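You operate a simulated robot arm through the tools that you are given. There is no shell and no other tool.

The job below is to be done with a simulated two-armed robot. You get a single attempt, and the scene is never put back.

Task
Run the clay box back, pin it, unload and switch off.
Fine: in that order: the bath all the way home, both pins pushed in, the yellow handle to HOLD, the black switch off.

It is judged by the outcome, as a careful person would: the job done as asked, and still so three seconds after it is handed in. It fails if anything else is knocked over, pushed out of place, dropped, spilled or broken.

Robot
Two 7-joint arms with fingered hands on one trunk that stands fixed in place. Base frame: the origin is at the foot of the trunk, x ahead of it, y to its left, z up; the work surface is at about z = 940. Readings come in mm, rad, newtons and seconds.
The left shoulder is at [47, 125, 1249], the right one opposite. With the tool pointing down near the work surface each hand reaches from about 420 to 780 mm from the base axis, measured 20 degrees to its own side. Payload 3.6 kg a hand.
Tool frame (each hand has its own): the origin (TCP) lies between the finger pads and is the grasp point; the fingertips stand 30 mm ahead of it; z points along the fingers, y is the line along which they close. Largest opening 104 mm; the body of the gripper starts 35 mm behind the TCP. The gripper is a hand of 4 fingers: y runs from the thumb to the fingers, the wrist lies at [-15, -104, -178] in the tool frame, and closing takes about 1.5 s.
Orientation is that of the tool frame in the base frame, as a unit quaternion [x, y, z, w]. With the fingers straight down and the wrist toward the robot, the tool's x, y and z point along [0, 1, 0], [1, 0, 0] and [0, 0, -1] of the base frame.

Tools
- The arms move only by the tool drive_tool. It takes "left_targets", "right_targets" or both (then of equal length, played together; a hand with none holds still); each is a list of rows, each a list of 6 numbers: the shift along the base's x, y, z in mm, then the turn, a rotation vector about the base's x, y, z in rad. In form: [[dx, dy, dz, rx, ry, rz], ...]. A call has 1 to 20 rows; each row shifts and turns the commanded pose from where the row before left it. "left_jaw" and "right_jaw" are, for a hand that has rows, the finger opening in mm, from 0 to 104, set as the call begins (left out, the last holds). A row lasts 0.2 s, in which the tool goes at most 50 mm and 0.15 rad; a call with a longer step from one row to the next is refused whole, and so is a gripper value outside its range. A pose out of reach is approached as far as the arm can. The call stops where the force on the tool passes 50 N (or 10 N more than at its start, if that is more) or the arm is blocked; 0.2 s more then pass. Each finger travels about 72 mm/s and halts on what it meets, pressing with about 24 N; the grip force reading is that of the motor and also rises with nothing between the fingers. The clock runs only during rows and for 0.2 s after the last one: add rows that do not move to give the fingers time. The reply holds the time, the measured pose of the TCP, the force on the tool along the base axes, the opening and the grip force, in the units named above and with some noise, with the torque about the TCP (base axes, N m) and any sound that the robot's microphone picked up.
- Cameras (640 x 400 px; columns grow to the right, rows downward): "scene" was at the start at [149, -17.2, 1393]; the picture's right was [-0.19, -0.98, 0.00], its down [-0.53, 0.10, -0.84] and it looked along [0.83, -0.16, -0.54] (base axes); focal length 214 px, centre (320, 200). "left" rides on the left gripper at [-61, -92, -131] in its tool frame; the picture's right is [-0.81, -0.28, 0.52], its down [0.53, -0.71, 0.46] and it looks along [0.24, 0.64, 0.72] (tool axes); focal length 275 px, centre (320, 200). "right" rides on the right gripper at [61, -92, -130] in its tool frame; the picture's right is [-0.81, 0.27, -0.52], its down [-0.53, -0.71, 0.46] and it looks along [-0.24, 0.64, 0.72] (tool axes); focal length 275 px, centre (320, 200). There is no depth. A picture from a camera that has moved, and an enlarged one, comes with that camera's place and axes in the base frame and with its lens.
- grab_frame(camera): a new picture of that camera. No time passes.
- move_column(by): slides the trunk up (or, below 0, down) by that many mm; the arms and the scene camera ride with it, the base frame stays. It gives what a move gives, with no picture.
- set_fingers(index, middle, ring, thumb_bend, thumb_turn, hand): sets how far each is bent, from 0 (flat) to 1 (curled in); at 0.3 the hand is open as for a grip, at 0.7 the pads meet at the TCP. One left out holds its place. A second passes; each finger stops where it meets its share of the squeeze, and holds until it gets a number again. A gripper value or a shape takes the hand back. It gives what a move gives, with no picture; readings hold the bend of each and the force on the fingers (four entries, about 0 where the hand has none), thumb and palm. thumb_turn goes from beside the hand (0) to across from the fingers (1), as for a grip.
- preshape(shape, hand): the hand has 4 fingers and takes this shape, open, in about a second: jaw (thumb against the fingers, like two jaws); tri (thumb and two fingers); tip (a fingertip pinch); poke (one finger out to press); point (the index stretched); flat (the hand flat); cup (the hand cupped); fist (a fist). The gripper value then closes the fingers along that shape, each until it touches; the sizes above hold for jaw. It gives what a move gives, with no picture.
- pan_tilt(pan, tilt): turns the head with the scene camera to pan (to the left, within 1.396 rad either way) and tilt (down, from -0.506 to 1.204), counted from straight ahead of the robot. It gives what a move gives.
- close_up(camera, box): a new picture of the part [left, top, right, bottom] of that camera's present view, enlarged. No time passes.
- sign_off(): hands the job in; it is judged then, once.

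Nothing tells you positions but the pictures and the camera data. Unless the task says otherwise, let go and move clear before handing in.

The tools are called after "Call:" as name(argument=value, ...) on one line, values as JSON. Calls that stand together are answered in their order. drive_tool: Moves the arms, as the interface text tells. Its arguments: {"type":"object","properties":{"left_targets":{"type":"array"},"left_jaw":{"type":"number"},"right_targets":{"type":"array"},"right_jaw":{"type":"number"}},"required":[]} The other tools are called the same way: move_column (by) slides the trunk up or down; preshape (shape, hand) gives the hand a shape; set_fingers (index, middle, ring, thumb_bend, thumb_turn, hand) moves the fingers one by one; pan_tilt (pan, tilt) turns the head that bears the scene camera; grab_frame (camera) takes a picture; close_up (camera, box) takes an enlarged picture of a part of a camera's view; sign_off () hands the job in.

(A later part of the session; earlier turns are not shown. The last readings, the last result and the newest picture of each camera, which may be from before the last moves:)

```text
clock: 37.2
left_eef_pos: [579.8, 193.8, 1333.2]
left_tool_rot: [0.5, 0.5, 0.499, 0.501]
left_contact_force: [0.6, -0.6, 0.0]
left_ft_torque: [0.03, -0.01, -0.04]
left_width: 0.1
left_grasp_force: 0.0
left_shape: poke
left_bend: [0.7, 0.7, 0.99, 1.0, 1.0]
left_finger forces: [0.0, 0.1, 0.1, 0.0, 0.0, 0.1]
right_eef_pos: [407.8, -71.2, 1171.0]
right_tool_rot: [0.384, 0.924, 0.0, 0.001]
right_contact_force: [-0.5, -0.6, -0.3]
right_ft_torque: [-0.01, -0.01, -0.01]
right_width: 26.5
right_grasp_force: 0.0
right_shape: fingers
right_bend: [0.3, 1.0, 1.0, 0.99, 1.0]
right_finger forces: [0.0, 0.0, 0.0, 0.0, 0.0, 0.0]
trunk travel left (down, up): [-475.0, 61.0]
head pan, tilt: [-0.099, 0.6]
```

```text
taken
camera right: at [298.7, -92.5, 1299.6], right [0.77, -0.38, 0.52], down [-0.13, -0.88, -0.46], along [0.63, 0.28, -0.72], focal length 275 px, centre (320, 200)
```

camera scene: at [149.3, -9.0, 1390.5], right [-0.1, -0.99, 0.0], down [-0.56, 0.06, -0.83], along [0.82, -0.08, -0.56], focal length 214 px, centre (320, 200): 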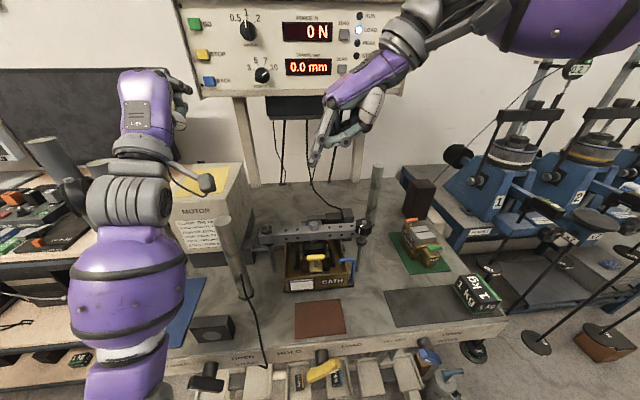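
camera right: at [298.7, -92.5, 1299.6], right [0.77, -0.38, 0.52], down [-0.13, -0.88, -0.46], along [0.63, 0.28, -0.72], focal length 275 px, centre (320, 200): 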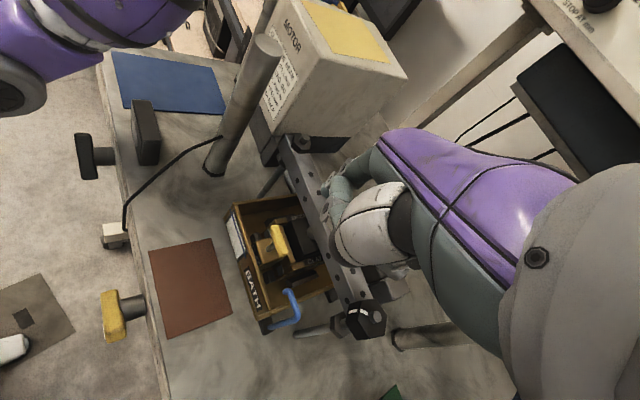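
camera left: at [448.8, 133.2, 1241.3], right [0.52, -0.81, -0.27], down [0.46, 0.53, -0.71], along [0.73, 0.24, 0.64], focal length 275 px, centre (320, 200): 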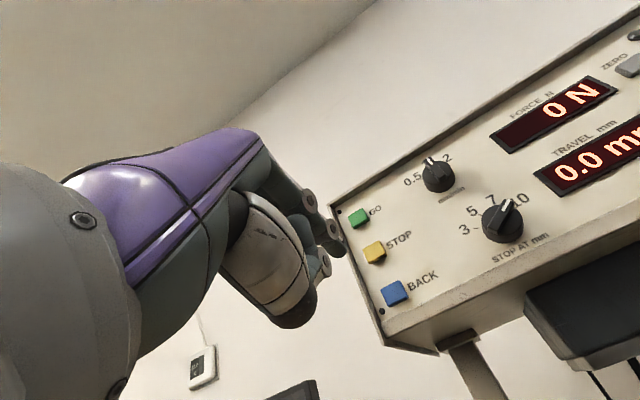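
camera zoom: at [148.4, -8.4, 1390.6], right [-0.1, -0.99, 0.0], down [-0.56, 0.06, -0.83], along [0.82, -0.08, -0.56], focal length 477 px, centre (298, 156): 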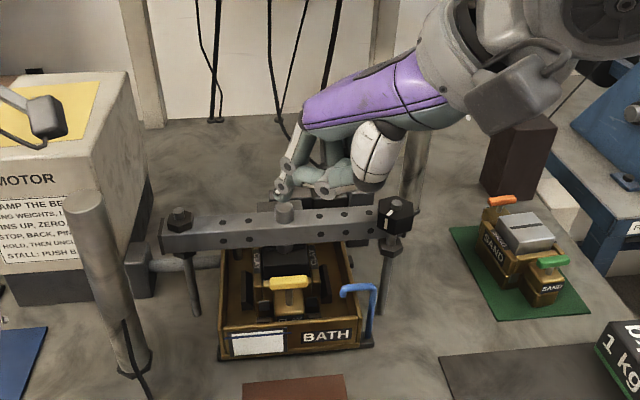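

Call:
close_up(camera="scene", box=[270, 180, 370, 280])

Call:
close_up(camera="right", box=[220, 150, 400, 350])

```text
4.00 times, centred on (320, 230) of scene
camera zoom: at [148.4, -8.4, 1390.6], right [-0.1, -0.99, 0.0], down [-0.56, 0.06, -0.83], along [0.82, -0.08, -0.56], focal length 858 px, centre (320, 80)
```

zoom: 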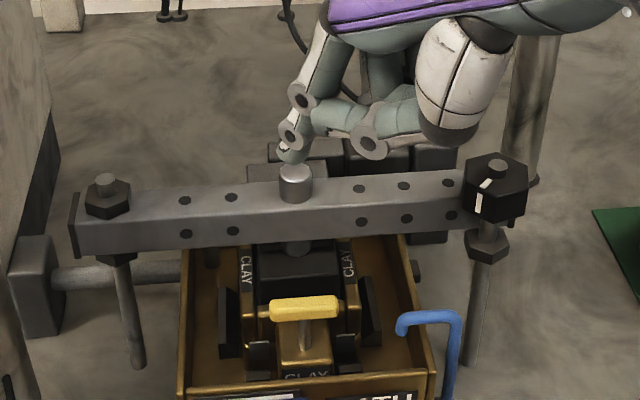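

```text
2.00 times, centred on (310, 250) of right
camera zoom: at [298.7, -92.5, 1299.6], right [0.77, -0.38, 0.52], down [-0.13, -0.88, -0.46], along [0.63, 0.28, -0.72], focal length 551 px, centre (340, 100)
```

zoom: 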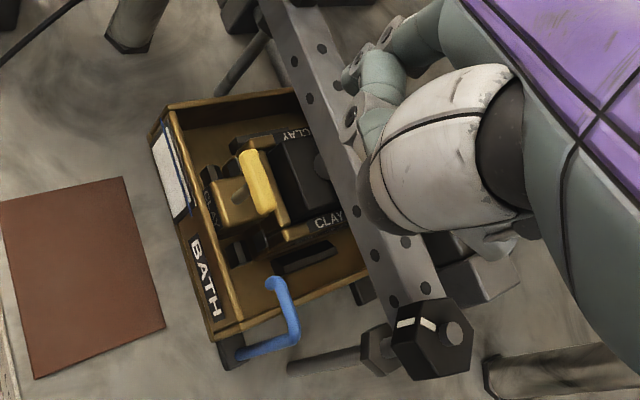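

The tip is about 3 mm too far forward and 4 mm too far left of the yellow grip (≈(444, -30, 1045)). I'll correct and come down close.

Call:
drive_tool(right_targets=[[-2.5, -4.5, -20, 0, 0, 0], [0, 0, -25, 0, 0, 0], [0, 0, -25, 0, 0, 0]])

Call:
close_up(camera="scene", box=[270, 180, 370, 280])

Call:
close_up(camera="right", box=[220, 120, 400, 320])

```text
clock: 38.0
left_eef_pos: [581.2, 193.6, 1332.0]
left_tool_rot: [0.5, 0.5, 0.499, 0.5]
left_contact_force: [0.2, -0.5, 0.3]
left_ft_torque: [-0.01, 0.0, -0.05]
left_width: 0.0
left_grasp_force: 0.1
left_shape: poke
left_bend: [0.7, 0.7, 0.99, 1.0, 1.0]
left_finger forces: [0.0, 0.1, 0.0, 0.0, 0.1, 0.1]
right_eef_pos: [406.9, -77.0, 1098.9]
right_tool_rot: [0.384, 0.923, 0.0, 0.0]
right_contact_force: [-0.2, 0.3, 1.0]
right_ft_torque: [-0.01, 0.0, 0.0]
right_width: 26.6
right_grasp_force: 0.1
right_shape: fingers
right_bend: [0.3, 1.0, 1.0, 0.99, 1.0]
right_finger forces: [0.0, 0.1, 0.1, 0.1, 0.0, 0.0]
trunk travel left (down, up): [-475.0, 61.0]
head pan, tilt: [-0.099, 0.6]
```

```text
4.00 times, centred on (320, 230) of scene
camera zoom: at [149.6, -9.0, 1390.4], right [-0.1, -0.99, 0.0], down [-0.56, 0.06, -0.82], along [0.82, -0.08, -0.57], focal length 858 px, centre (320, 80)
```

zoom: 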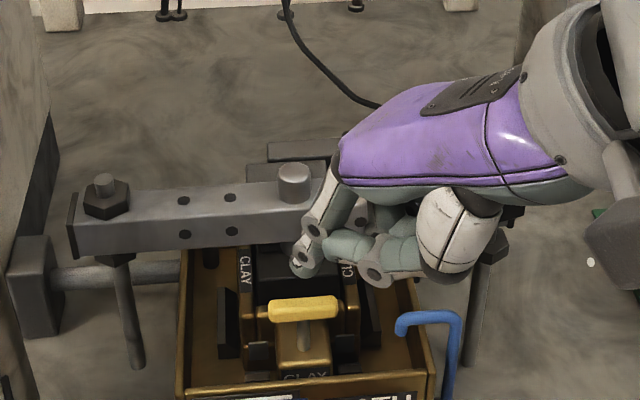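

```text
2.00 times, centred on (310, 220) of right
camera zoom: at [297.7, -97.8, 1229.0], right [0.77, -0.38, 0.52], down [-0.13, -0.88, -0.46], along [0.63, 0.28, -0.72], focal length 551 px, centre (340, 160)
```

zoom: 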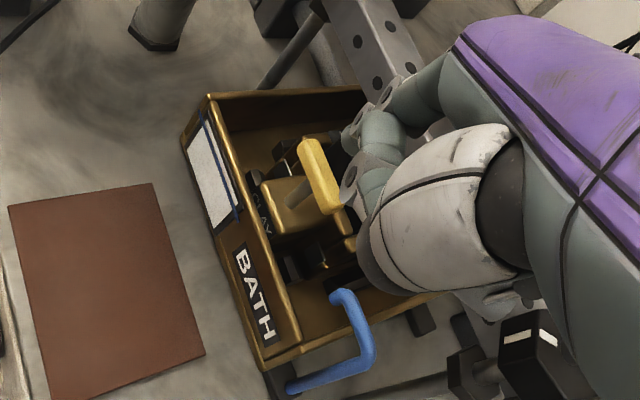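

Alignment over the yellow grip is good. I'll descend onto it gently.

Call:
drive_tool(right_targets=[[0, 0, -5, 0, 0, 0], [0, 0, -5, 0, 0, 0], [0, 0, -4, 0, 0, 0], [0, 0, -3, 0, 0, 0], [0, 0, -2, 0, 0, 0]])

Call:
close_up(camera="scene", box=[280, 190, 380, 290])

Call:
close_up(camera="right", box=[220, 120, 400, 320])

```text
clock: 39.2
left_eef_pos: [580.7, 194.1, 1332.3]
left_tool_rot: [0.5, 0.5, 0.5, 0.5]
left_contact_force: [0.4, 1.1, -1.2]
left_ft_torque: [0.02, 0.01, -0.02]
left_width: 0.0
left_grasp_force: 0.1
left_shape: poke
left_bend: [0.7, 0.7, 0.99, 1.0, 1.0]
left_finger forces: [0.0, 0.0, 0.0, 0.1, 0.1, 0.0]
right_eef_pos: [405.0, -75.8, 1080.5]
right_tool_rot: [0.384, 0.923, 0.0, -0.001]
right_contact_force: [0.2, -0.3, 0.3]
right_ft_torque: [0.02, 0.0, -0.03]
right_width: 26.8
right_grasp_force: 0.1
right_shape: fingers
right_bend: [0.3, 1.0, 1.0, 0.99, 1.0]
right_finger forces: [0.1, 0.0, 0.1, 0.1, 0.0, 0.1]
trunk travel left (down, up): [-475.0, 61.0]
head pan, tilt: [-0.099, 0.6]
```

```text
4.00 times, centred on (330, 240) of scene
camera zoom: at [149.4, -8.9, 1390.4], right [-0.1, -0.99, 0.0], down [-0.56, 0.06, -0.83], along [0.82, -0.08, -0.56], focal length 858 px, centre (280, 40)
```

zoom: 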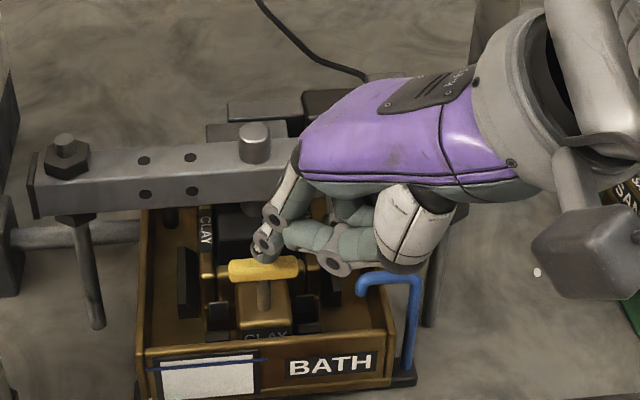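

```text
2.00 times, centred on (310, 220) of right
camera zoom: at [298.1, -97.8, 1209.9], right [0.77, -0.38, 0.52], down [-0.13, -0.88, -0.46], along [0.63, 0.28, -0.72], focal length 551 px, centre (340, 160)
```

zoom: 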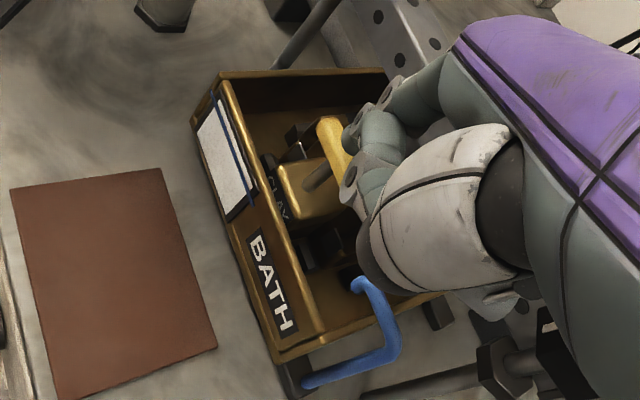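

Call:
close_up(camera="scene", box=[300, 225, 350, 265])

Call:
close_up(camera="right", box=[280, 160, 350, 240])

```text
10.00 times, centred on (325, 245) of scene
camera zoom: at [149.4, -8.9, 1390.4], right [-0.1, -0.99, 0.0], down [-0.56, 0.06, -0.83], along [0.82, -0.08, -0.56], focal length 2145 px, centre (270, -250)
```

zoom: 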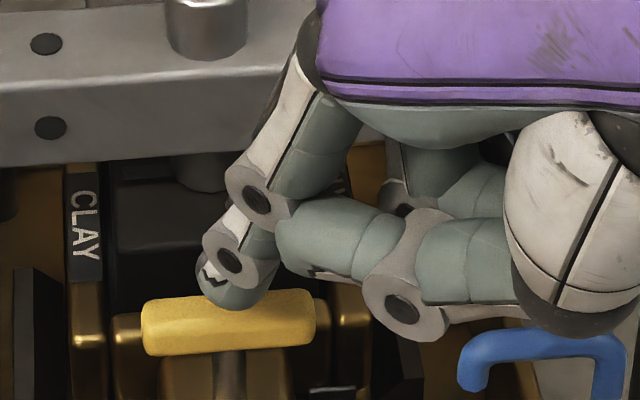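

```text
5.00 times, centred on (315, 200) of right
camera zoom: at [298.1, -97.8, 1209.9], right [0.77, -0.38, 0.52], down [-0.13, -0.88, -0.46], along [0.63, 0.28, -0.72], focal length 1376 px, centre (345, 200)
```

zoom: 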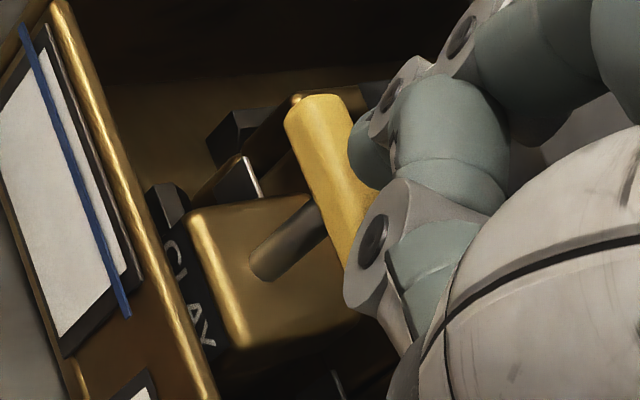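

The tip is right above the yellow grip with a few mm to go. I'll continue in 2 mm steps until it takes up and seats.

Call:
drive_tool(right_targets=[[-1, 0, -2, 0, 0, 0], [0, 0, -2, 0, 0, 0], [0, 0, -2, 0, 0, 0], [0, 0, -2, 0, 0, 0], [0, 0, -2, 0, 0, 0]])

Call:
close_up(camera="scene", box=[300, 225, 350, 265])

Call:
close_up(camera="right", box=[280, 160, 350, 240])

```text
clock: 40.4
left_eef_pos: [581.4, 193.5, 1333.1]
left_tool_rot: [0.501, 0.5, 0.498, 0.501]
left_contact_force: [1.1, 0.9, 0.1]
left_ft_torque: [0.02, 0.03, -0.01]
left_width: 0.1
left_grasp_force: 0.1
left_shape: poke
left_bend: [0.7, 0.7, 0.99, 1.0, 1.0]
left_finger forces: [0.0, 0.0, 0.1, 0.0, 0.1, 0.1]
right_eef_pos: [405.7, -77.1, 1071.3]
right_tool_rot: [0.383, 0.924, 0.001, 0.001]
right_contact_force: [0.4, -0.6, 1.2]
right_ft_torque: [0.07, -0.03, -0.03]
right_width: 26.8
right_grasp_force: 0.5
right_shape: fingers
right_bend: [0.3, 1.0, 1.0, 0.99, 1.0]
right_finger forces: [1.2, 0.1, 0.1, 0.0, 0.1, 0.0]
trunk travel left (down, up): [-475.0, 61.0]
head pan, tilt: [-0.099, 0.6]
```

```text
10.00 times, centred on (325, 245) of scene
camera zoom: at [149.4, -8.9, 1390.5], right [-0.1, -0.99, 0.0], down [-0.56, 0.06, -0.83], along [0.82, -0.08, -0.56], focal length 2145 px, centre (270, -250)
```

zoom: 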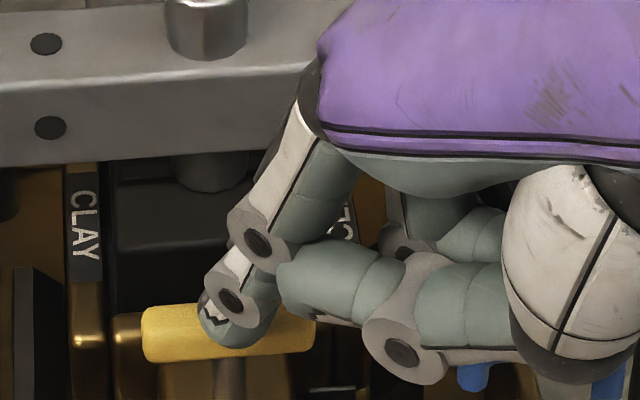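

```text
5.00 times, centred on (315, 200) of right
camera zoom: at [296.9, -97.9, 1199.7], right [0.77, -0.38, 0.52], down [-0.13, -0.88, -0.46], along [0.63, 0.28, -0.72], focal length 1376 px, centre (345, 200)
```

zoom: 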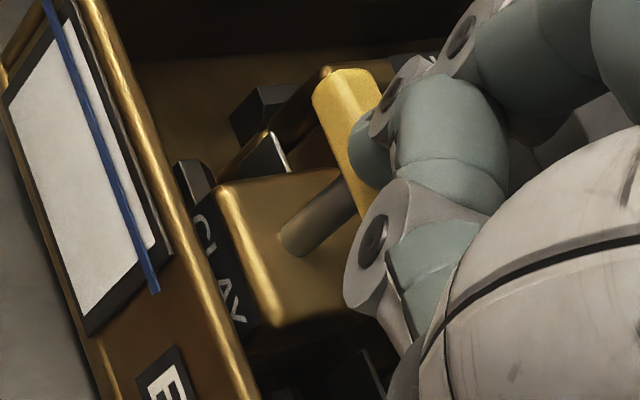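

Call:
drive_tool(right_targets=[[0, 0, -2, 0, 0, 0], [0, 0, -2, 0, 0, 0], [0, 0, -2, 0, 0, 0], [0, 0, -2, 0, 0, 0]])

Call:
close_up(camera="right", box=[280, 160, 350, 240])

```text
clock: 41.4
left_eef_pos: [581.2, 195.4, 1332.3]
left_tool_rot: [0.501, 0.5, 0.498, 0.501]
left_contact_force: [0.4, -0.3, -0.2]
left_ft_torque: [0.01, 0.02, -0.02]
left_width: 0.0
left_grasp_force: 0.1
left_shape: poke
left_bend: [0.7, 0.7, 0.99, 1.0, 1.0]
left_finger forces: [0.0, 0.0, 0.0, 0.0, 0.0, 0.0]
right_eef_pos: [406.0, -77.2, 1063.4]
right_tool_rot: [0.383, 0.924, 0.001, 0.0]
right_contact_force: [-0.2, 0.0, -1.2]
right_ft_torque: [0.0, 0.04, 0.05]
right_width: 26.7
right_grasp_force: 0.2
right_shape: fingers
right_bend: [0.3, 1.0, 1.0, 0.99, 1.0]
right_finger forces: [0.1, 0.0, 0.1, 0.1, 0.1, 0.0]
trunk travel left (down, up): [-475.0, 61.0]
head pan, tilt: [-0.099, 0.6]
```

```text
5.00 times, centred on (315, 200) of right
camera zoom: at [297.2, -97.6, 1191.7], right [0.77, -0.38, 0.52], down [-0.13, -0.88, -0.46], along [0.63, 0.28, -0.72], focal length 1376 px, centre (345, 200)
```

zoom: 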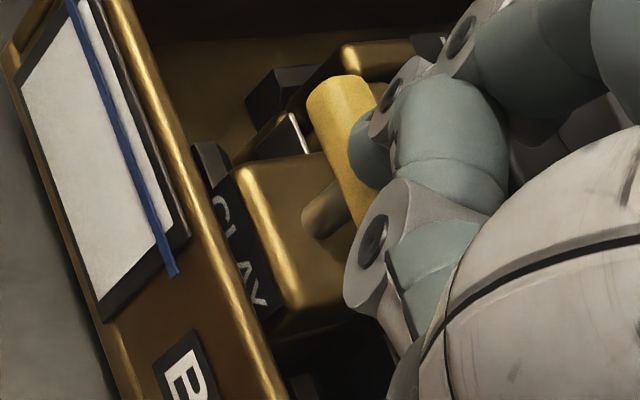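

Call:
drive_tool(right_targets=[[0, 0, -2, 0, 0, 0], [0, 0, -2, 0, 0, 0], [0, 0, -1.5, 0, 0, 0]])

Call:
close_up(camera="right", box=[280, 160, 350, 240])

```text
clock: 42.2
left_eef_pos: [579.5, 193.6, 1332.2]
left_tool_rot: [0.499, 0.5, 0.5, 0.501]
left_contact_force: [0.2, 0.6, -0.2]
left_ft_torque: [0.0, 0.02, 0.02]
left_width: 0.2
left_grasp_force: 0.1
left_shape: poke
left_bend: [0.7, 0.7, 0.99, 1.0, 1.0]
left_finger forces: [0.0, 0.1, 0.0, 0.0, 0.1, 0.1]
right_eef_pos: [405.7, -75.2, 1058.9]
right_tool_rot: [0.383, 0.924, 0.001, 0.002]
right_contact_force: [-1.7, -1.8, 12.7]
right_ft_torque: [0.57, -0.41, 0.03]
right_width: 26.9
right_grasp_force: 6.4
right_shape: fingers
right_bend: [0.29, 1.0, 1.0, 0.99, 1.0]
right_finger forces: [12.9, 0.0, 0.0, 0.0, 0.0, 0.1]
trunk travel left (down, up): [-475.0, 61.0]
head pan, tilt: [-0.099, 0.6]
```

```text
5.00 times, centred on (315, 200) of right
camera zoom: at [296.4, -97.8, 1187.2], right [0.77, -0.38, 0.52], down [-0.13, -0.88, -0.46], along [0.63, 0.28, -0.72], focal length 1376 px, centre (345, 200)
```

zoom: 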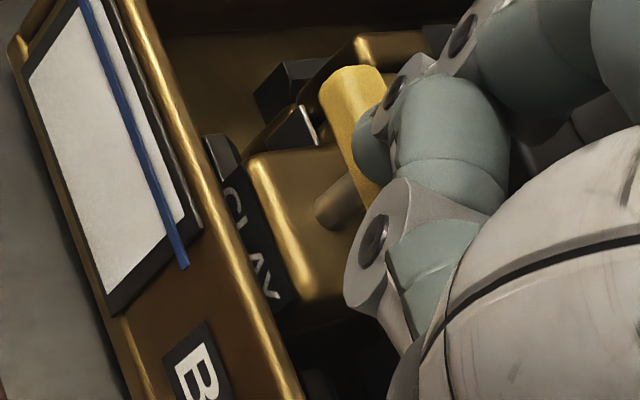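

Call:
drive_tool(right_targets=[[0, 0, -1, 0, 0, 0], [0, 0, -1, 0, 0, 0]])

Call:
close_up(camera="right", box=[280, 160, 350, 240])

```text
clock: 42.8
left_eef_pos: [578.1, 193.5, 1334.3]
left_tool_rot: [0.5, 0.499, 0.5, 0.501]
left_contact_force: [1.0, 0.7, 0.6]
left_ft_torque: [-0.03, -0.02, 0.02]
left_width: 0.1
left_grasp_force: 0.1
left_shape: poke
left_bend: [0.7, 0.7, 0.99, 1.0, 1.0]
left_finger forces: [0.0, 0.0, 0.1, 0.1, 0.0, 0.0]
right_eef_pos: [404.0, -77.1, 1056.7]
right_tool_rot: [0.383, 0.924, 0.002, 0.002]
right_contact_force: [-5.9, -5.8, 27.1]
right_ft_torque: [1.22, -0.9, 0.0]
right_width: 27.4
right_grasp_force: 13.3
right_shape: fingers
right_bend: [0.29, 1.0, 1.0, 0.99, 1.0]
right_finger forces: [27.0, 0.0, 0.0, 0.0, 0.0, 0.0]
trunk travel left (down, up): [-475.0, 61.0]
head pan, tilt: [-0.099, 0.6]
```

```text
5.00 times, centred on (315, 200) of right
camera zoom: at [295.1, -98.5, 1185.7], right [0.76, -0.38, 0.52], down [-0.13, -0.88, -0.46], along [0.63, 0.28, -0.72], focal length 1376 px, centre (345, 200)
```

zoom: 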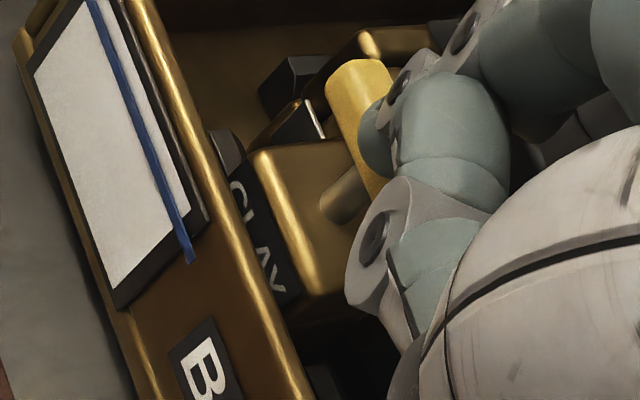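

Firm at 27 N after the same ~12 mm stroke as the blue one. I'll lift off and compare the two pins.

Call:
drive_tool(right_targets=[[0, 0, 5, 0, 0, 0], [0, 0, 30, 0, 0, 0], [0, 0, 45, 0, 0, 0], [0, 0, 45, 0, 0, 0], [0, -45, 20, 0, 0, 0], [0, -45, 20, 0, 0, 0]])

Call:
close_up(camera="scene", box=[260, 190, 380, 300])

Call:
grab_frame(camera="right")

```text
clock: 44.2
left_eef_pos: [579.5, 193.3, 1331.8]
left_tool_rot: [0.5, 0.5, 0.499, 0.501]
left_contact_force: [0.0, 0.0, -0.1]
left_ft_torque: [0.0, -0.02, 0.03]
left_width: 0.1
left_grasp_force: 0.1
left_shape: poke
left_bend: [0.7, 0.7, 0.99, 1.0, 1.0]
left_finger forces: [0.0, 0.0, 0.0, 0.0, 0.1, 0.0]
right_eef_pos: [404.7, -167.1, 1220.1]
right_tool_rot: [0.383, 0.924, 0.0, 0.0]
right_contact_force: [0.1, -0.1, 0.5]
right_ft_torque: [-0.02, 0.02, 0.03]
right_width: 26.4
right_grasp_force: 0.0
right_shape: fingers
right_bend: [0.3, 1.0, 1.0, 0.99, 1.0]
right_finger forces: [0.0, 0.0, 0.1, 0.1, 0.1, 0.0]
trunk travel left (down, up): [-475.0, 61.0]
head pan, tilt: [-0.099, 0.6]
```

```text
3.64 times, centred on (320, 245) of scene
camera zoom: at [149.2, -9.5, 1390.5], right [-0.1, -0.99, 0.0], down [-0.56, 0.06, -0.83], along [0.82, -0.08, -0.56], focal length 780 px, centre (320, 36)
```

zoom: 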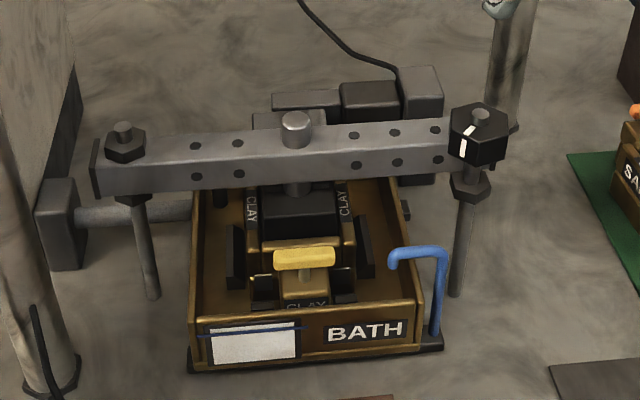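

```text
taken
camera right: at [296.5, -188.3, 1350.2], right [0.77, -0.38, 0.52], down [-0.13, -0.88, -0.46], along [0.63, 0.28, -0.73], focal length 275 px, centre (320, 200)
```

right: 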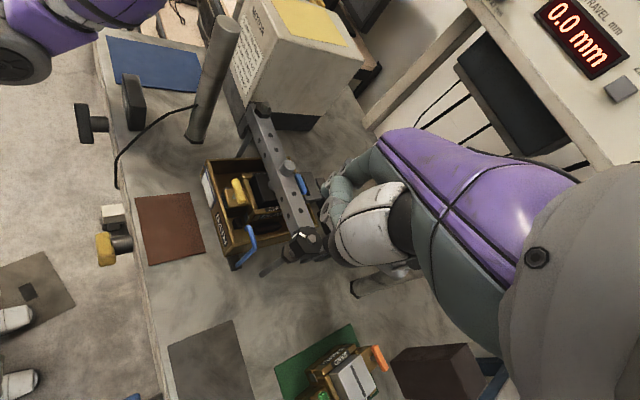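

Call:
close_up(camera="scene", box=[295, 225, 345, 285])

Call:
close_up(camera="right", box=[200, 140, 340, 280])

```text
6.67 times, centred on (320, 255) of scene
camera zoom: at [149.2, -9.5, 1390.5], right [-0.1, -0.99, 0.0], down [-0.56, 0.06, -0.83], along [0.82, -0.08, -0.56], focal length 1430 px, centre (320, -167)
```

zoom: 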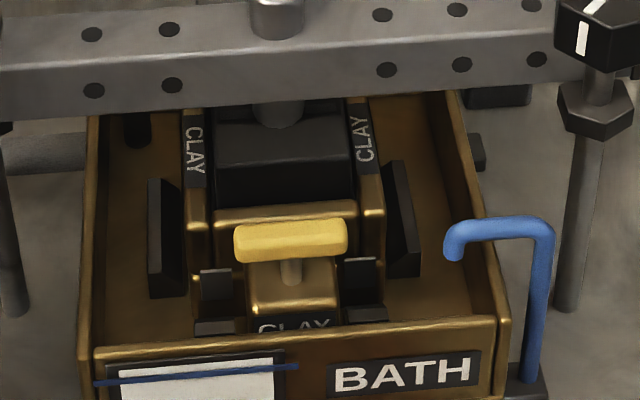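

```text
2.86 times, centred on (270, 210) of right
camera zoom: at [296.5, -188.3, 1350.2], right [0.77, -0.38, 0.52], down [-0.13, -0.88, -0.46], along [0.63, 0.28, -0.73], focal length 786 px, centre (463, 171)
```

zoom: 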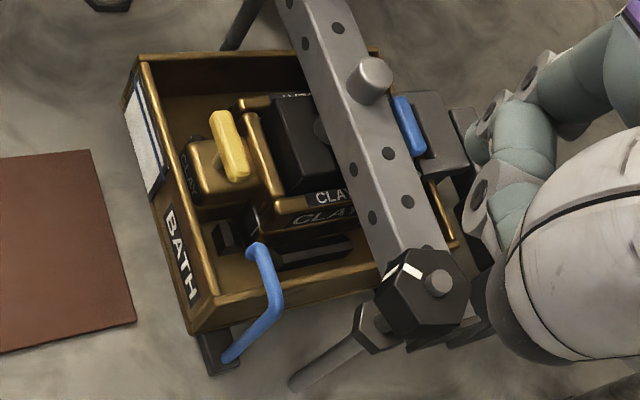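

Both grips dropped about 13 mm to the same height (≈1031) and met a hard stop, so both pins are in. Now the yellow handle at the table's front edge: I'll zoom in on it from both cameras.

Call:
close_up(camera="right", box=[60, 180, 180, 300])

Call:
pan_tilt(pan=-0.1, tilt=1.1)

Call:
grab_frame(camera="scene")

Call:
close_up(camera="scene", box=[220, 160, 420, 300])

```text
3.33 times, centred on (120, 240) of right
camera zoom: at [296.5, -188.3, 1350.2], right [0.77, -0.38, 0.52], down [-0.13, -0.88, -0.46], along [0.63, 0.28, -0.73], focal length 918 px, centre (987, 67)
```

zoom: 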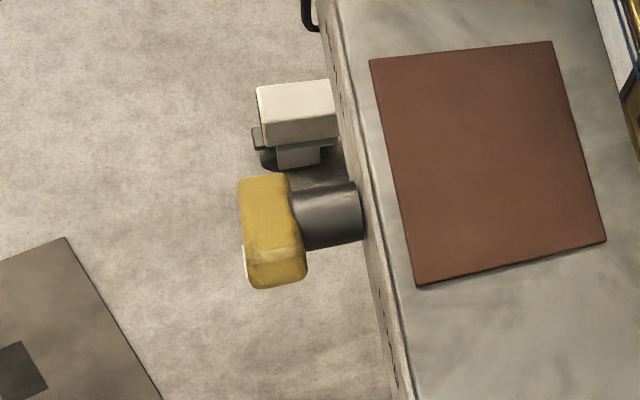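

```text
clock: 45.2
left_eef_pos: [581.1, 194.4, 1333.2]
left_tool_rot: [0.5, 0.5, 0.5, 0.5]
left_contact_force: [0.0, -0.4, -0.6]
left_ft_torque: [0.05, 0.0, -0.01]
left_width: 0.0
left_grasp_force: 0.0
left_shape: poke
left_bend: [0.7, 0.7, 0.99, 1.0, 1.0]
left_finger forces: [0.1, 0.0, 0.1, 0.0, 0.0, 0.0]
right_eef_pos: [404.6, -165.9, 1220.8]
right_tool_rot: [0.383, 0.924, 0.0, 0.0]
right_contact_force: [-0.4, -1.0, 1.2]
right_ft_torque: [-0.01, 0.01, 0.0]
right_width: 26.8
right_grasp_force: 0.1
right_shape: fingers
right_bend: [0.3, 1.0, 1.0, 0.99, 1.0]
right_finger forces: [0.0, 0.0, 0.1, 0.0, 0.1, 0.1]
trunk travel left (down, up): [-475.0, 61.0]
head pan, tilt: [-0.099, 1.1]
```

```text
taken
camera scene: at [124.3, -6.4, 1351.9], right [-0.1, -0.99, 0.0], down [-0.89, 0.09, -0.45], along [0.45, -0.05, -0.89], focal length 214 px, centre (320, 200)
```

scene: 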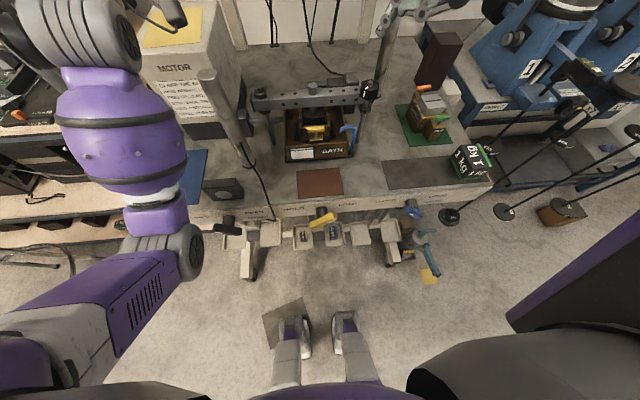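

```text
2.86 times, centred on (320, 230) of scene
camera zoom: at [124.3, -6.4, 1351.9], right [-0.1, -0.99, 0.0], down [-0.89, 0.09, -0.45], along [0.45, -0.05, -0.89], focal length 613 px, centre (320, 114)
```

zoom: 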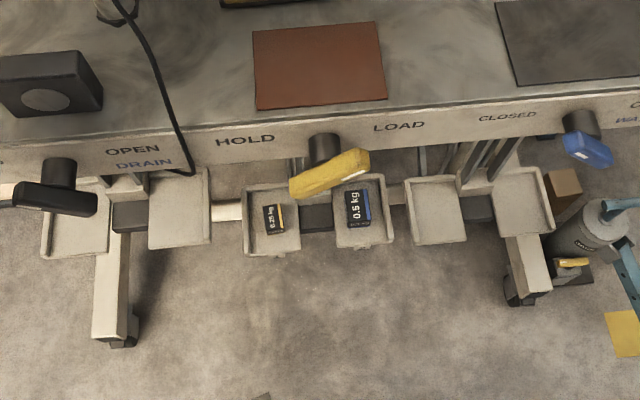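

The three handles sit at ±45°: drain and water point to the left (CLOSED), while the yellow one leans up to the right, to LOAD, with its centre at about (300, -31, 897). HOLD means turning its upper end over to the upper left. I'll zoom in to confirm its pointer end.

Call:
close_up(camera="scene", box=[290, 195, 370, 245])

Call:
close_up(camera="scene", box=[190, 190, 290, 250])

Call:
close_up(camera="scene", box=[380, 180, 460, 240])

Call:
close_up(camera="right", box=[80, 210, 140, 280])

```text
8.00 times, centred on (330, 220) of scene
camera zoom: at [124.3, -6.4, 1351.9], right [-0.1, -0.99, 0.0], down [-0.89, 0.09, -0.45], along [0.45, -0.05, -0.89], focal length 1716 px, centre (240, 40)
```

zoom: 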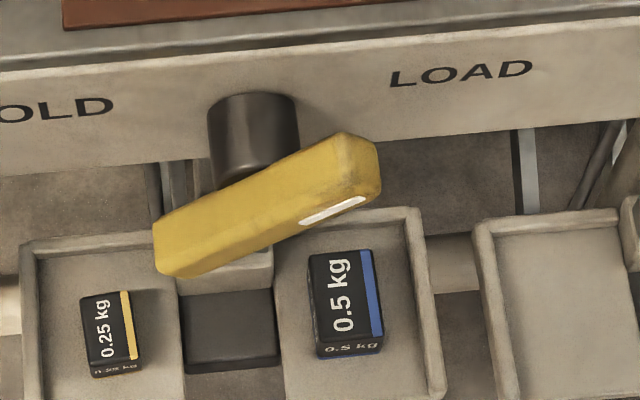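

```text
6.40 times, centred on (240, 220) of scene
camera zoom: at [124.3, -6.4, 1351.9], right [-0.1, -0.99, 0.0], down [-0.89, 0.09, -0.45], along [0.45, -0.05, -0.89], focal length 1373 px, centre (832, 72)
```

zoom: 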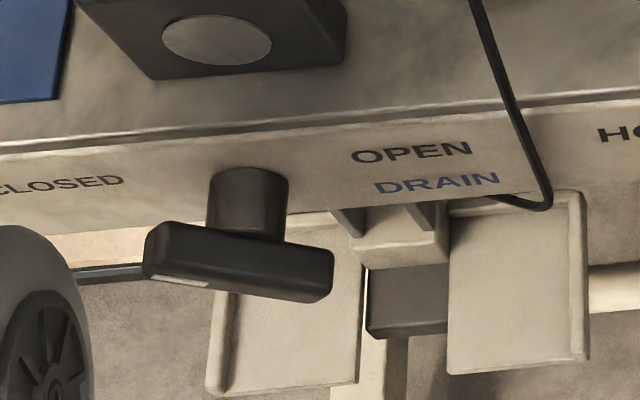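

```text
6.67 times, centred on (420, 210) of scene
camera zoom: at [124.3, -6.4, 1351.9], right [-0.1, -0.99, 0.0], down [-0.89, 0.09, -0.45], along [0.45, -0.05, -0.89], focal length 1430 px, centre (-347, 133)
```

zoom: 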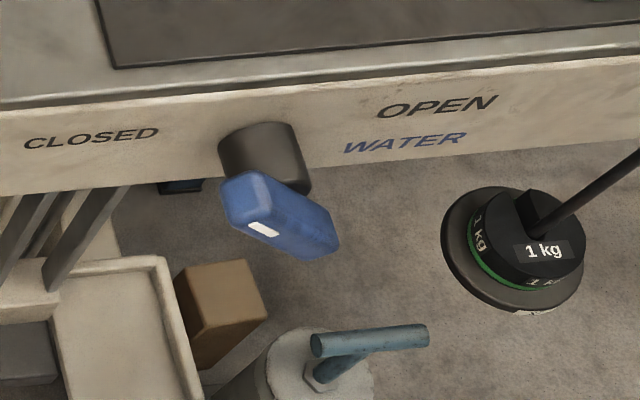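

```text
5.71 times, centred on (110, 245) of right
camera zoom: at [296.9, -187.0, 1350.0], right [0.77, -0.38, 0.52], down [-0.13, -0.88, -0.46], along [0.63, 0.28, -0.72], focal length 1573 px, centre (1520, -57)
```

zoom: 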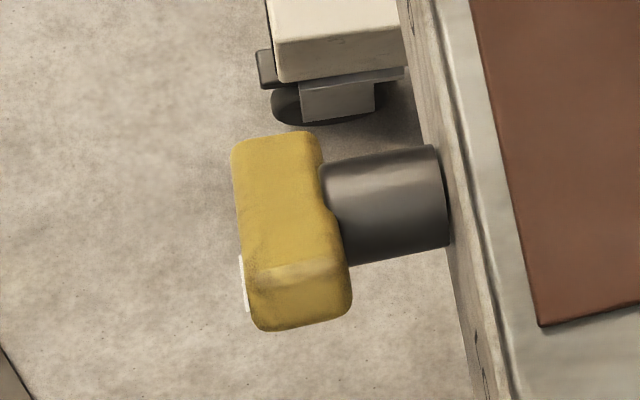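

The white pointer line confirms it: the upper-right end points to LOAD, and it must swing over the top to the upper left for HOLD. I'll bring the right index finger down beside the handle's upper right end and sweep it to the left; first I turn back to the 90° pose and move in high.

Call:
drive_tool(right_targets=[[-17, 0, -10, 0, 0, 0.131], [-17, 0, -10, 0, 0, 0.131], [-17, 0, -10, 0, 0, 0.131], [-17, 0, -10, 0, 0, 0.131], [-17, 0, -10, 0, 0, 0.131], [-17, 0, -10, 0, 0, 0.131]])

Call:
grab_frame(camera="scene")

Call:
grab_frame(camera="right")

```text
clock: 46.6
left_eef_pos: [580.6, 194.4, 1332.6]
left_tool_rot: [0.501, 0.5, 0.498, 0.501]
left_contact_force: [-0.6, -1.0, -0.1]
left_ft_torque: [0.0, -0.02, -0.02]
left_width: 0.0
left_grasp_force: 0.0
left_shape: poke
left_bend: [0.7, 0.7, 0.99, 1.0, 1.0]
left_finger forces: [0.0, 0.0, 0.0, 0.1, 0.1, 0.0]
right_eef_pos: [302.7, -166.2, 1160.9]
right_tool_rot: [0.0, 1.0, 0.0, 0.001]
right_contact_force: [0.0, 0.4, -0.2]
right_ft_torque: [-0.03, -0.01, -0.03]
right_width: 26.3
right_grasp_force: 0.1
right_shape: fingers
right_bend: [0.3, 1.0, 1.0, 0.99, 1.0]
right_finger forces: [0.0, 0.0, 0.0, 0.0, 0.1, 0.1]
trunk travel left (down, up): [-475.0, 61.0]
head pan, tilt: [-0.099, 1.1]
```

```text
taken
camera scene: at [124.2, -6.4, 1351.8], right [-0.1, -0.99, 0.0], down [-0.89, 0.09, -0.45], along [0.45, -0.05, -0.89], focal length 214 px, centre (320, 200)
```

scene: 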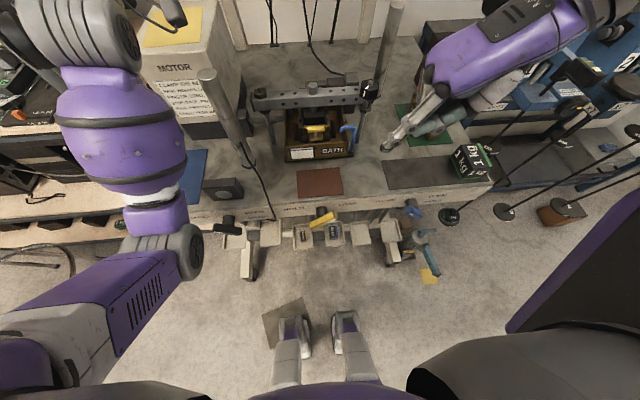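

```text
taken
camera right: at [241.9, -258.8, 1289.3], right [0.81, 0.28, 0.52], down [0.53, -0.71, -0.45], along [0.24, 0.65, -0.72], focal length 275 px, centre (320, 200)
```

right: 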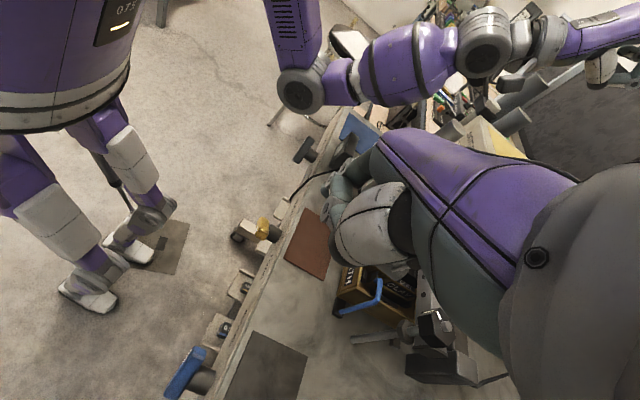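

Call:
close_up(camera="right", box=[220, 200, 300, 260])

Call:
close_up(camera="scene", box=[290, 195, 370, 245])

```text
6.67 times, centred on (260, 230) of right
camera zoom: at [241.9, -258.8, 1289.3], right [0.81, 0.28, 0.52], down [0.53, -0.71, -0.45], along [0.24, 0.65, -0.72], focal length 1835 px, centre (720, 0)
```

zoom: 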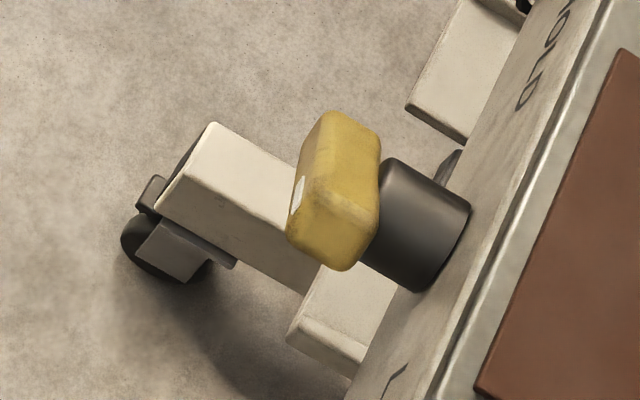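

```text
8.00 times, centred on (330, 220) of scene
camera zoom: at [124.2, -6.4, 1351.8], right [-0.1, -0.99, 0.0], down [-0.89, 0.09, -0.45], along [0.45, -0.05, -0.89], focal length 1716 px, centre (240, 40)
```

zoom: 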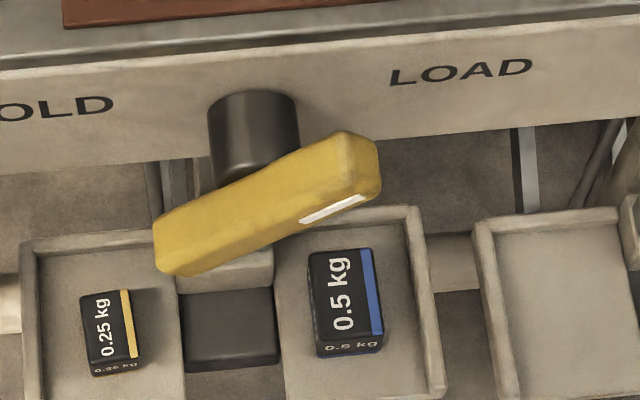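

The lever's pivot works out near (297, -30, 906), with the pointer end up to the right. The right hand's other fingers would foul the table edge here, so I'll clear the right hand and use the left, whose index is on the right side of the hand: press the lower-left arm down, then sweep the pointer end over to the left. First I retract the right hand and reshape the left.

Call:
drive_tool(right_targets=[[0, -10, 45, 0, 0, 0], [0, -20, 45, 0, 0, 0], [0, -25, 40, 0, 0, 0], [0, -25, 40, 0, 0, 0], [0, -25, 40, 0, 0, 0]], left_targets=[[-30, -5, 0, 0, 0, 0], [-30, -5, 0, 0, 0, 0], [-30, -5, 0, 0, 0, 0], [0, 0, 0, 0, 0, 0], [0, 0, 0, 0, 0, 0]])

Call:
set_fingers(hand="left", index=0.0, middle=1.0, ring=1.0, thumb_bend=1.0, thumb_turn=1.0)

Call:
drive_tool(left_targets=[[-8, -7, 2, 0, 0.1428, 0], [-8, -7, 2, 0, 0.1428, 0], [-8, -7, 2, 0, 0.1428, 0], [-8, -7, 2, 0, 0.1428, 0], [-8, -7, 2, 0, 0.1428, 0], [-8, -7, 2, 0, 0.1428, 0], [-8, -7, 2, 0, 0.1428, 0], [-8, -7, 2, 0, 0.1428, 0], [-8, -7, 2, 0, 0.1428, 0], [-8, -7, 2, 0, 0.1428, 0], [-8, -7, 2, 0, 0.1428, 0]])

Call:
pan_tilt(pan=0.3, tilt=0.5)

Call:
grab_frame(camera="scene")

Call:
grab_frame(camera="left")

```text
clock: 47.8
left_eef_pos: [489.8, 179.3, 1332.7]
left_tool_rot: [0.5, 0.5, 0.499, 0.501]
left_contact_force: [0.6, -0.6, -0.4]
left_ft_torque: [0.01, -0.01, -0.02]
left_width: 0.0
left_grasp_force: 0.0
left_shape: poke
left_bend: [0.7, 0.7, 0.99, 1.0, 1.0]
left_finger forces: [0.0, 0.0, 0.1, 0.0, 0.0, 0.0]
right_eef_pos: [302.4, -270.7, 1370.6]
right_tool_rot: [0.0, 1.0, 0.0, 0.0]
right_contact_force: [-0.5, -0.3, -0.3]
right_ft_torque: [-0.02, 0.01, -0.03]
right_width: 26.7
right_grasp_force: 0.1
right_shape: fingers
right_bend: [0.3, 1.0, 1.0, 0.99, 1.0]
right_finger forces: [0.0, 0.0, 0.1, 0.0, 0.1, 0.1]
trunk travel left (down, up): [-475.0, 61.0]
head pan, tilt: [-0.099, 1.1]
```

```text
clock: 48.8
left_eef_pos: [490.6, 177.6, 1332.0]
left_tool_rot: [0.5, 0.501, 0.499, 0.501]
left_contact_force: [0.5, 0.9, -0.2]
left_ft_torque: [-0.01, 0.01, 0.0]
left_width: 45.2
left_grasp_force: 0.0
left_shape: fingers
left_bend: [0.0, 1.0, 1.0, 1.0, 1.0]
left_finger forces: [0.1, 0.0, 0.0, 0.0, 0.0, 0.1]
right_eef_pos: [303.2, -271.5, 1370.9]
right_tool_rot: [0.0, 1.0, 0.001, 0.001]
right_contact_force: [0.9, 0.6, 0.2]
right_ft_torque: [0.0, -0.02, 0.01]
right_width: 26.5
right_grasp_force: 0.0
right_shape: fingers
right_bend: [0.3, 1.0, 1.0, 0.99, 1.0]
right_finger forces: [0.1, 0.1, 0.0, 0.0, 0.0, 0.0]
trunk travel left (down, up): [-475.0, 61.0]
head pan, tilt: [-0.099, 1.1]
```

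```text
clock: 51.2
left_eef_pos: [582.4, 166.9, 1299.3]
left_tool_rot: [0.706, 0.708, -0.001, 0.001]
left_contact_force: [0.1, 0.4, -0.4]
left_ft_torque: [0.02, 0.0, -0.03]
left_width: 45.6
left_grasp_force: 0.0
left_shape: fingers
left_bend: [0.0, 1.0, 1.0, 1.0, 1.0]
left_finger forces: [0.1, 0.1, 0.0, 0.0, 0.0, 0.0]
left hand out of reach, approached as far as the arm can: row 2, 3, 6, 7, 8, 9, 10, 11
right_eef_pos: [303.3, -271.6, 1369.1]
right_tool_rot: [0.001, 1.0, 0.001, -0.001]
right_contact_force: [-0.5, -0.2, 0.2]
right_ft_torque: [-0.01, -0.01, -0.01]
right_width: 26.8
right_grasp_force: 0.1
right_shape: fingers
right_bend: [0.3, 1.0, 1.0, 0.99, 1.0]
right_finger forces: [0.1, 0.0, 0.0, 0.0, 0.1, 0.0]
trunk travel left (down, up): [-475.0, 61.0]
head pan, tilt: [-0.099, 1.1]
```

```text
clock: 52.2
left_eef_pos: [583.7, 167.3, 1299.0]
left_tool_rot: [0.707, 0.708, 0.0, 0.001]
left_contact_force: [-0.1, 0.6, 0.0]
left_ft_torque: [0.02, -0.04, -0.02]
left_width: 45.5
left_grasp_force: 0.0
left_shape: fingers
left_bend: [0.0, 1.0, 1.0, 1.0, 1.0]
left_finger forces: [0.0, 0.1, 0.0, 0.0, 0.0, 0.0]
right_eef_pos: [303.4, -272.1, 1370.3]
right_tool_rot: [0.0, 1.0, 0.0, 0.0]
right_contact_force: [-0.3, 0.4, -0.1]
right_ft_torque: [0.01, 0.0, -0.01]
right_width: 26.6
right_grasp_force: 0.0
right_shape: fingers
right_bend: [0.3, 1.0, 1.0, 0.99, 1.0]
right_finger forces: [0.0, 0.0, 0.1, 0.0, 0.0, 0.1]
trunk travel left (down, up): [-475.0, 61.0]
head pan, tilt: [0.3, 0.499]
```

```text
taken
camera scene: at [148.4, 26.8, 1399.5], right [0.29, -0.96, 0.0], down [-0.46, -0.14, -0.88], along [0.84, 0.26, -0.48], focal length 214 px, centre (320, 200)
```

scene: 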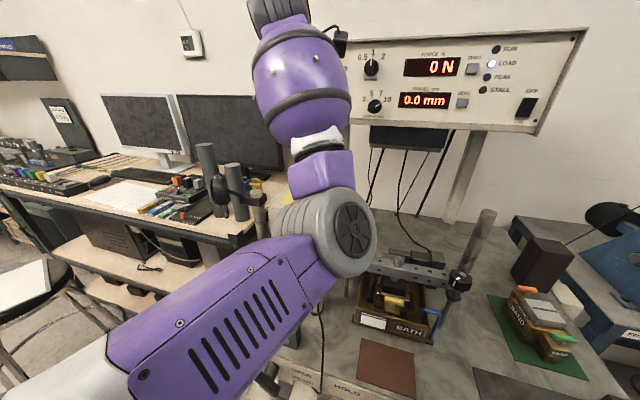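

```text
taken
camera left: at [489.4, 107.2, 1430.4], right [-0.27, -0.81, -0.52], down [-0.71, 0.53, -0.46], along [0.65, 0.24, -0.72], focal length 275 px, centre (320, 200)
```

left: 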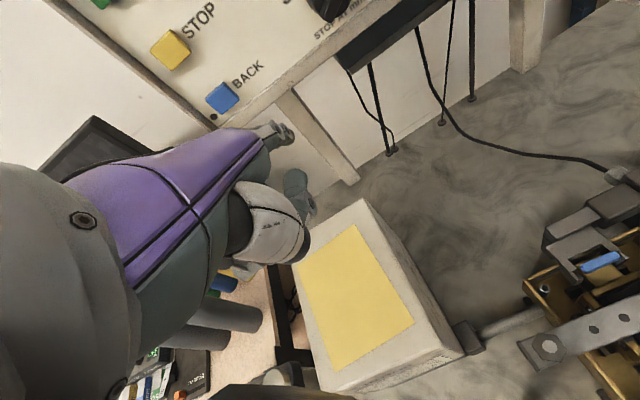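

The left arm couldn't fold that close and ended up further forward ((583, 167, 1299), pointing down), touching nothing. I'll now draw it back in that orientation.

Call:
drive_tool(left_targets=[[-30, -5, 10, 0, 0, 0], [-30, -5, 10, 0, 0, 0], [-30, -5, 10, 0, 0, 0], [-30, -5, 10, 0, 0, 0]])

Call:
grab_frame(camera="scene")

Call:
grab_frame(camera="right")

```text
clock: 53.2
left_eef_pos: [572.4, 186.6, 1343.7]
left_tool_rot: [0.706, 0.708, -0.001, 0.001]
left_contact_force: [0.4, 0.3, -0.3]
left_ft_torque: [0.02, 0.0, 0.0]
left_width: 45.5
left_grasp_force: 0.1
left_shape: fingers
left_bend: [0.0, 1.0, 1.0, 1.0, 1.0]
left_finger forces: [0.0, 0.0, 0.0, 0.0, 0.0, 0.1]
left hand out of reach, approached as far as the arm can: row 1, 2, 3, 4
right_eef_pos: [304.1, -272.0, 1369.8]
right_tool_rot: [0.0, 1.0, 0.0, 0.0]
right_contact_force: [-0.1, 0.0, -0.7]
right_ft_torque: [0.01, 0.0, 0.0]
right_width: 26.7
right_grasp_force: 0.1
right_shape: fingers
right_bend: [0.3, 1.0, 1.0, 0.99, 1.0]
right_finger forces: [0.0, 0.0, 0.0, 0.0, 0.0, 0.0]
trunk travel left (down, up): [-475.0, 61.0]
head pan, tilt: [0.3, 0.499]
```

```text
taken
camera scene: at [148.1, 26.8, 1399.6], right [0.3, -0.96, 0.0], down [-0.46, -0.14, -0.88], along [0.84, 0.26, -0.48], focal length 214 px, centre (320, 200)
```

scene: 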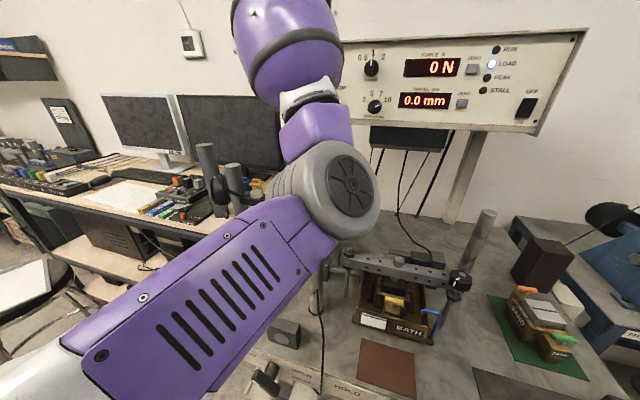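

```text
taken
camera right: at [241.7, -362.9, 1499.4], right [0.81, 0.27, 0.52], down [0.53, -0.71, -0.46], along [0.24, 0.64, -0.72], focal length 275 px, centre (320, 200)
```

right: 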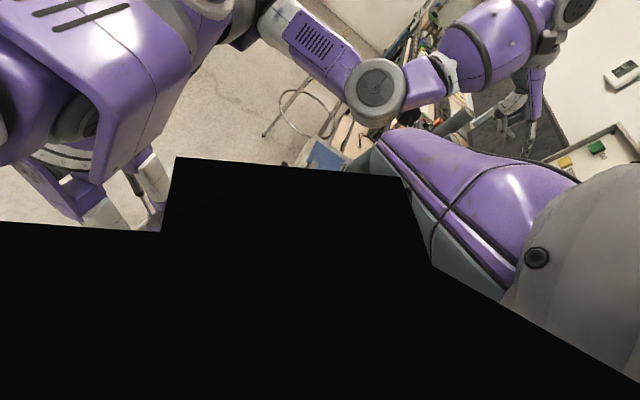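

The elbow has folded into an awkward posture. I'll go back by way of the pose that worked earlier, around (413, 253, 1315).

Call:
drive_tool(left_targets=[[-20, 15, 10, 0, 0, 0], [-20, 15, 10, 0, 0, 0], [-20, 15, 10, 0, 0, 0], [-20, 15, 10, 0, 0, 0]])

```text
clock: 54.2
left_eef_pos: [510.0, 259.7, 1388.4]
left_tool_rot: [0.706, 0.708, -0.002, 0.0]
left_contact_force: [0.5, 0.4, 0.2]
left_ft_torque: [0.02, -0.05, -0.01]
left_width: 45.5
left_grasp_force: 0.1
left_shape: fingers
left_bend: [0.0, 1.0, 1.0, 1.0, 1.0]
left_finger forces: [0.1, 0.0, 0.0, 0.0, 0.1, 0.1]
left hand out of reach, approached as far as the arm can: row 1, 2, 3
right_eef_pos: [302.1, -271.3, 1370.8]
right_tool_rot: [0.0, 1.0, 0.0, -0.001]
right_contact_force: [-0.5, 0.9, 0.6]
right_ft_torque: [-0.01, -0.03, 0.0]
right_width: 26.5
right_grasp_force: 0.0
right_shape: fingers
right_bend: [0.3, 1.0, 1.0, 0.99, 1.0]
right_finger forces: [0.0, 0.1, 0.0, 0.0, 0.0, 0.0]
trunk travel left (down, up): [-475.0, 61.0]
head pan, tilt: [0.3, 0.499]
```

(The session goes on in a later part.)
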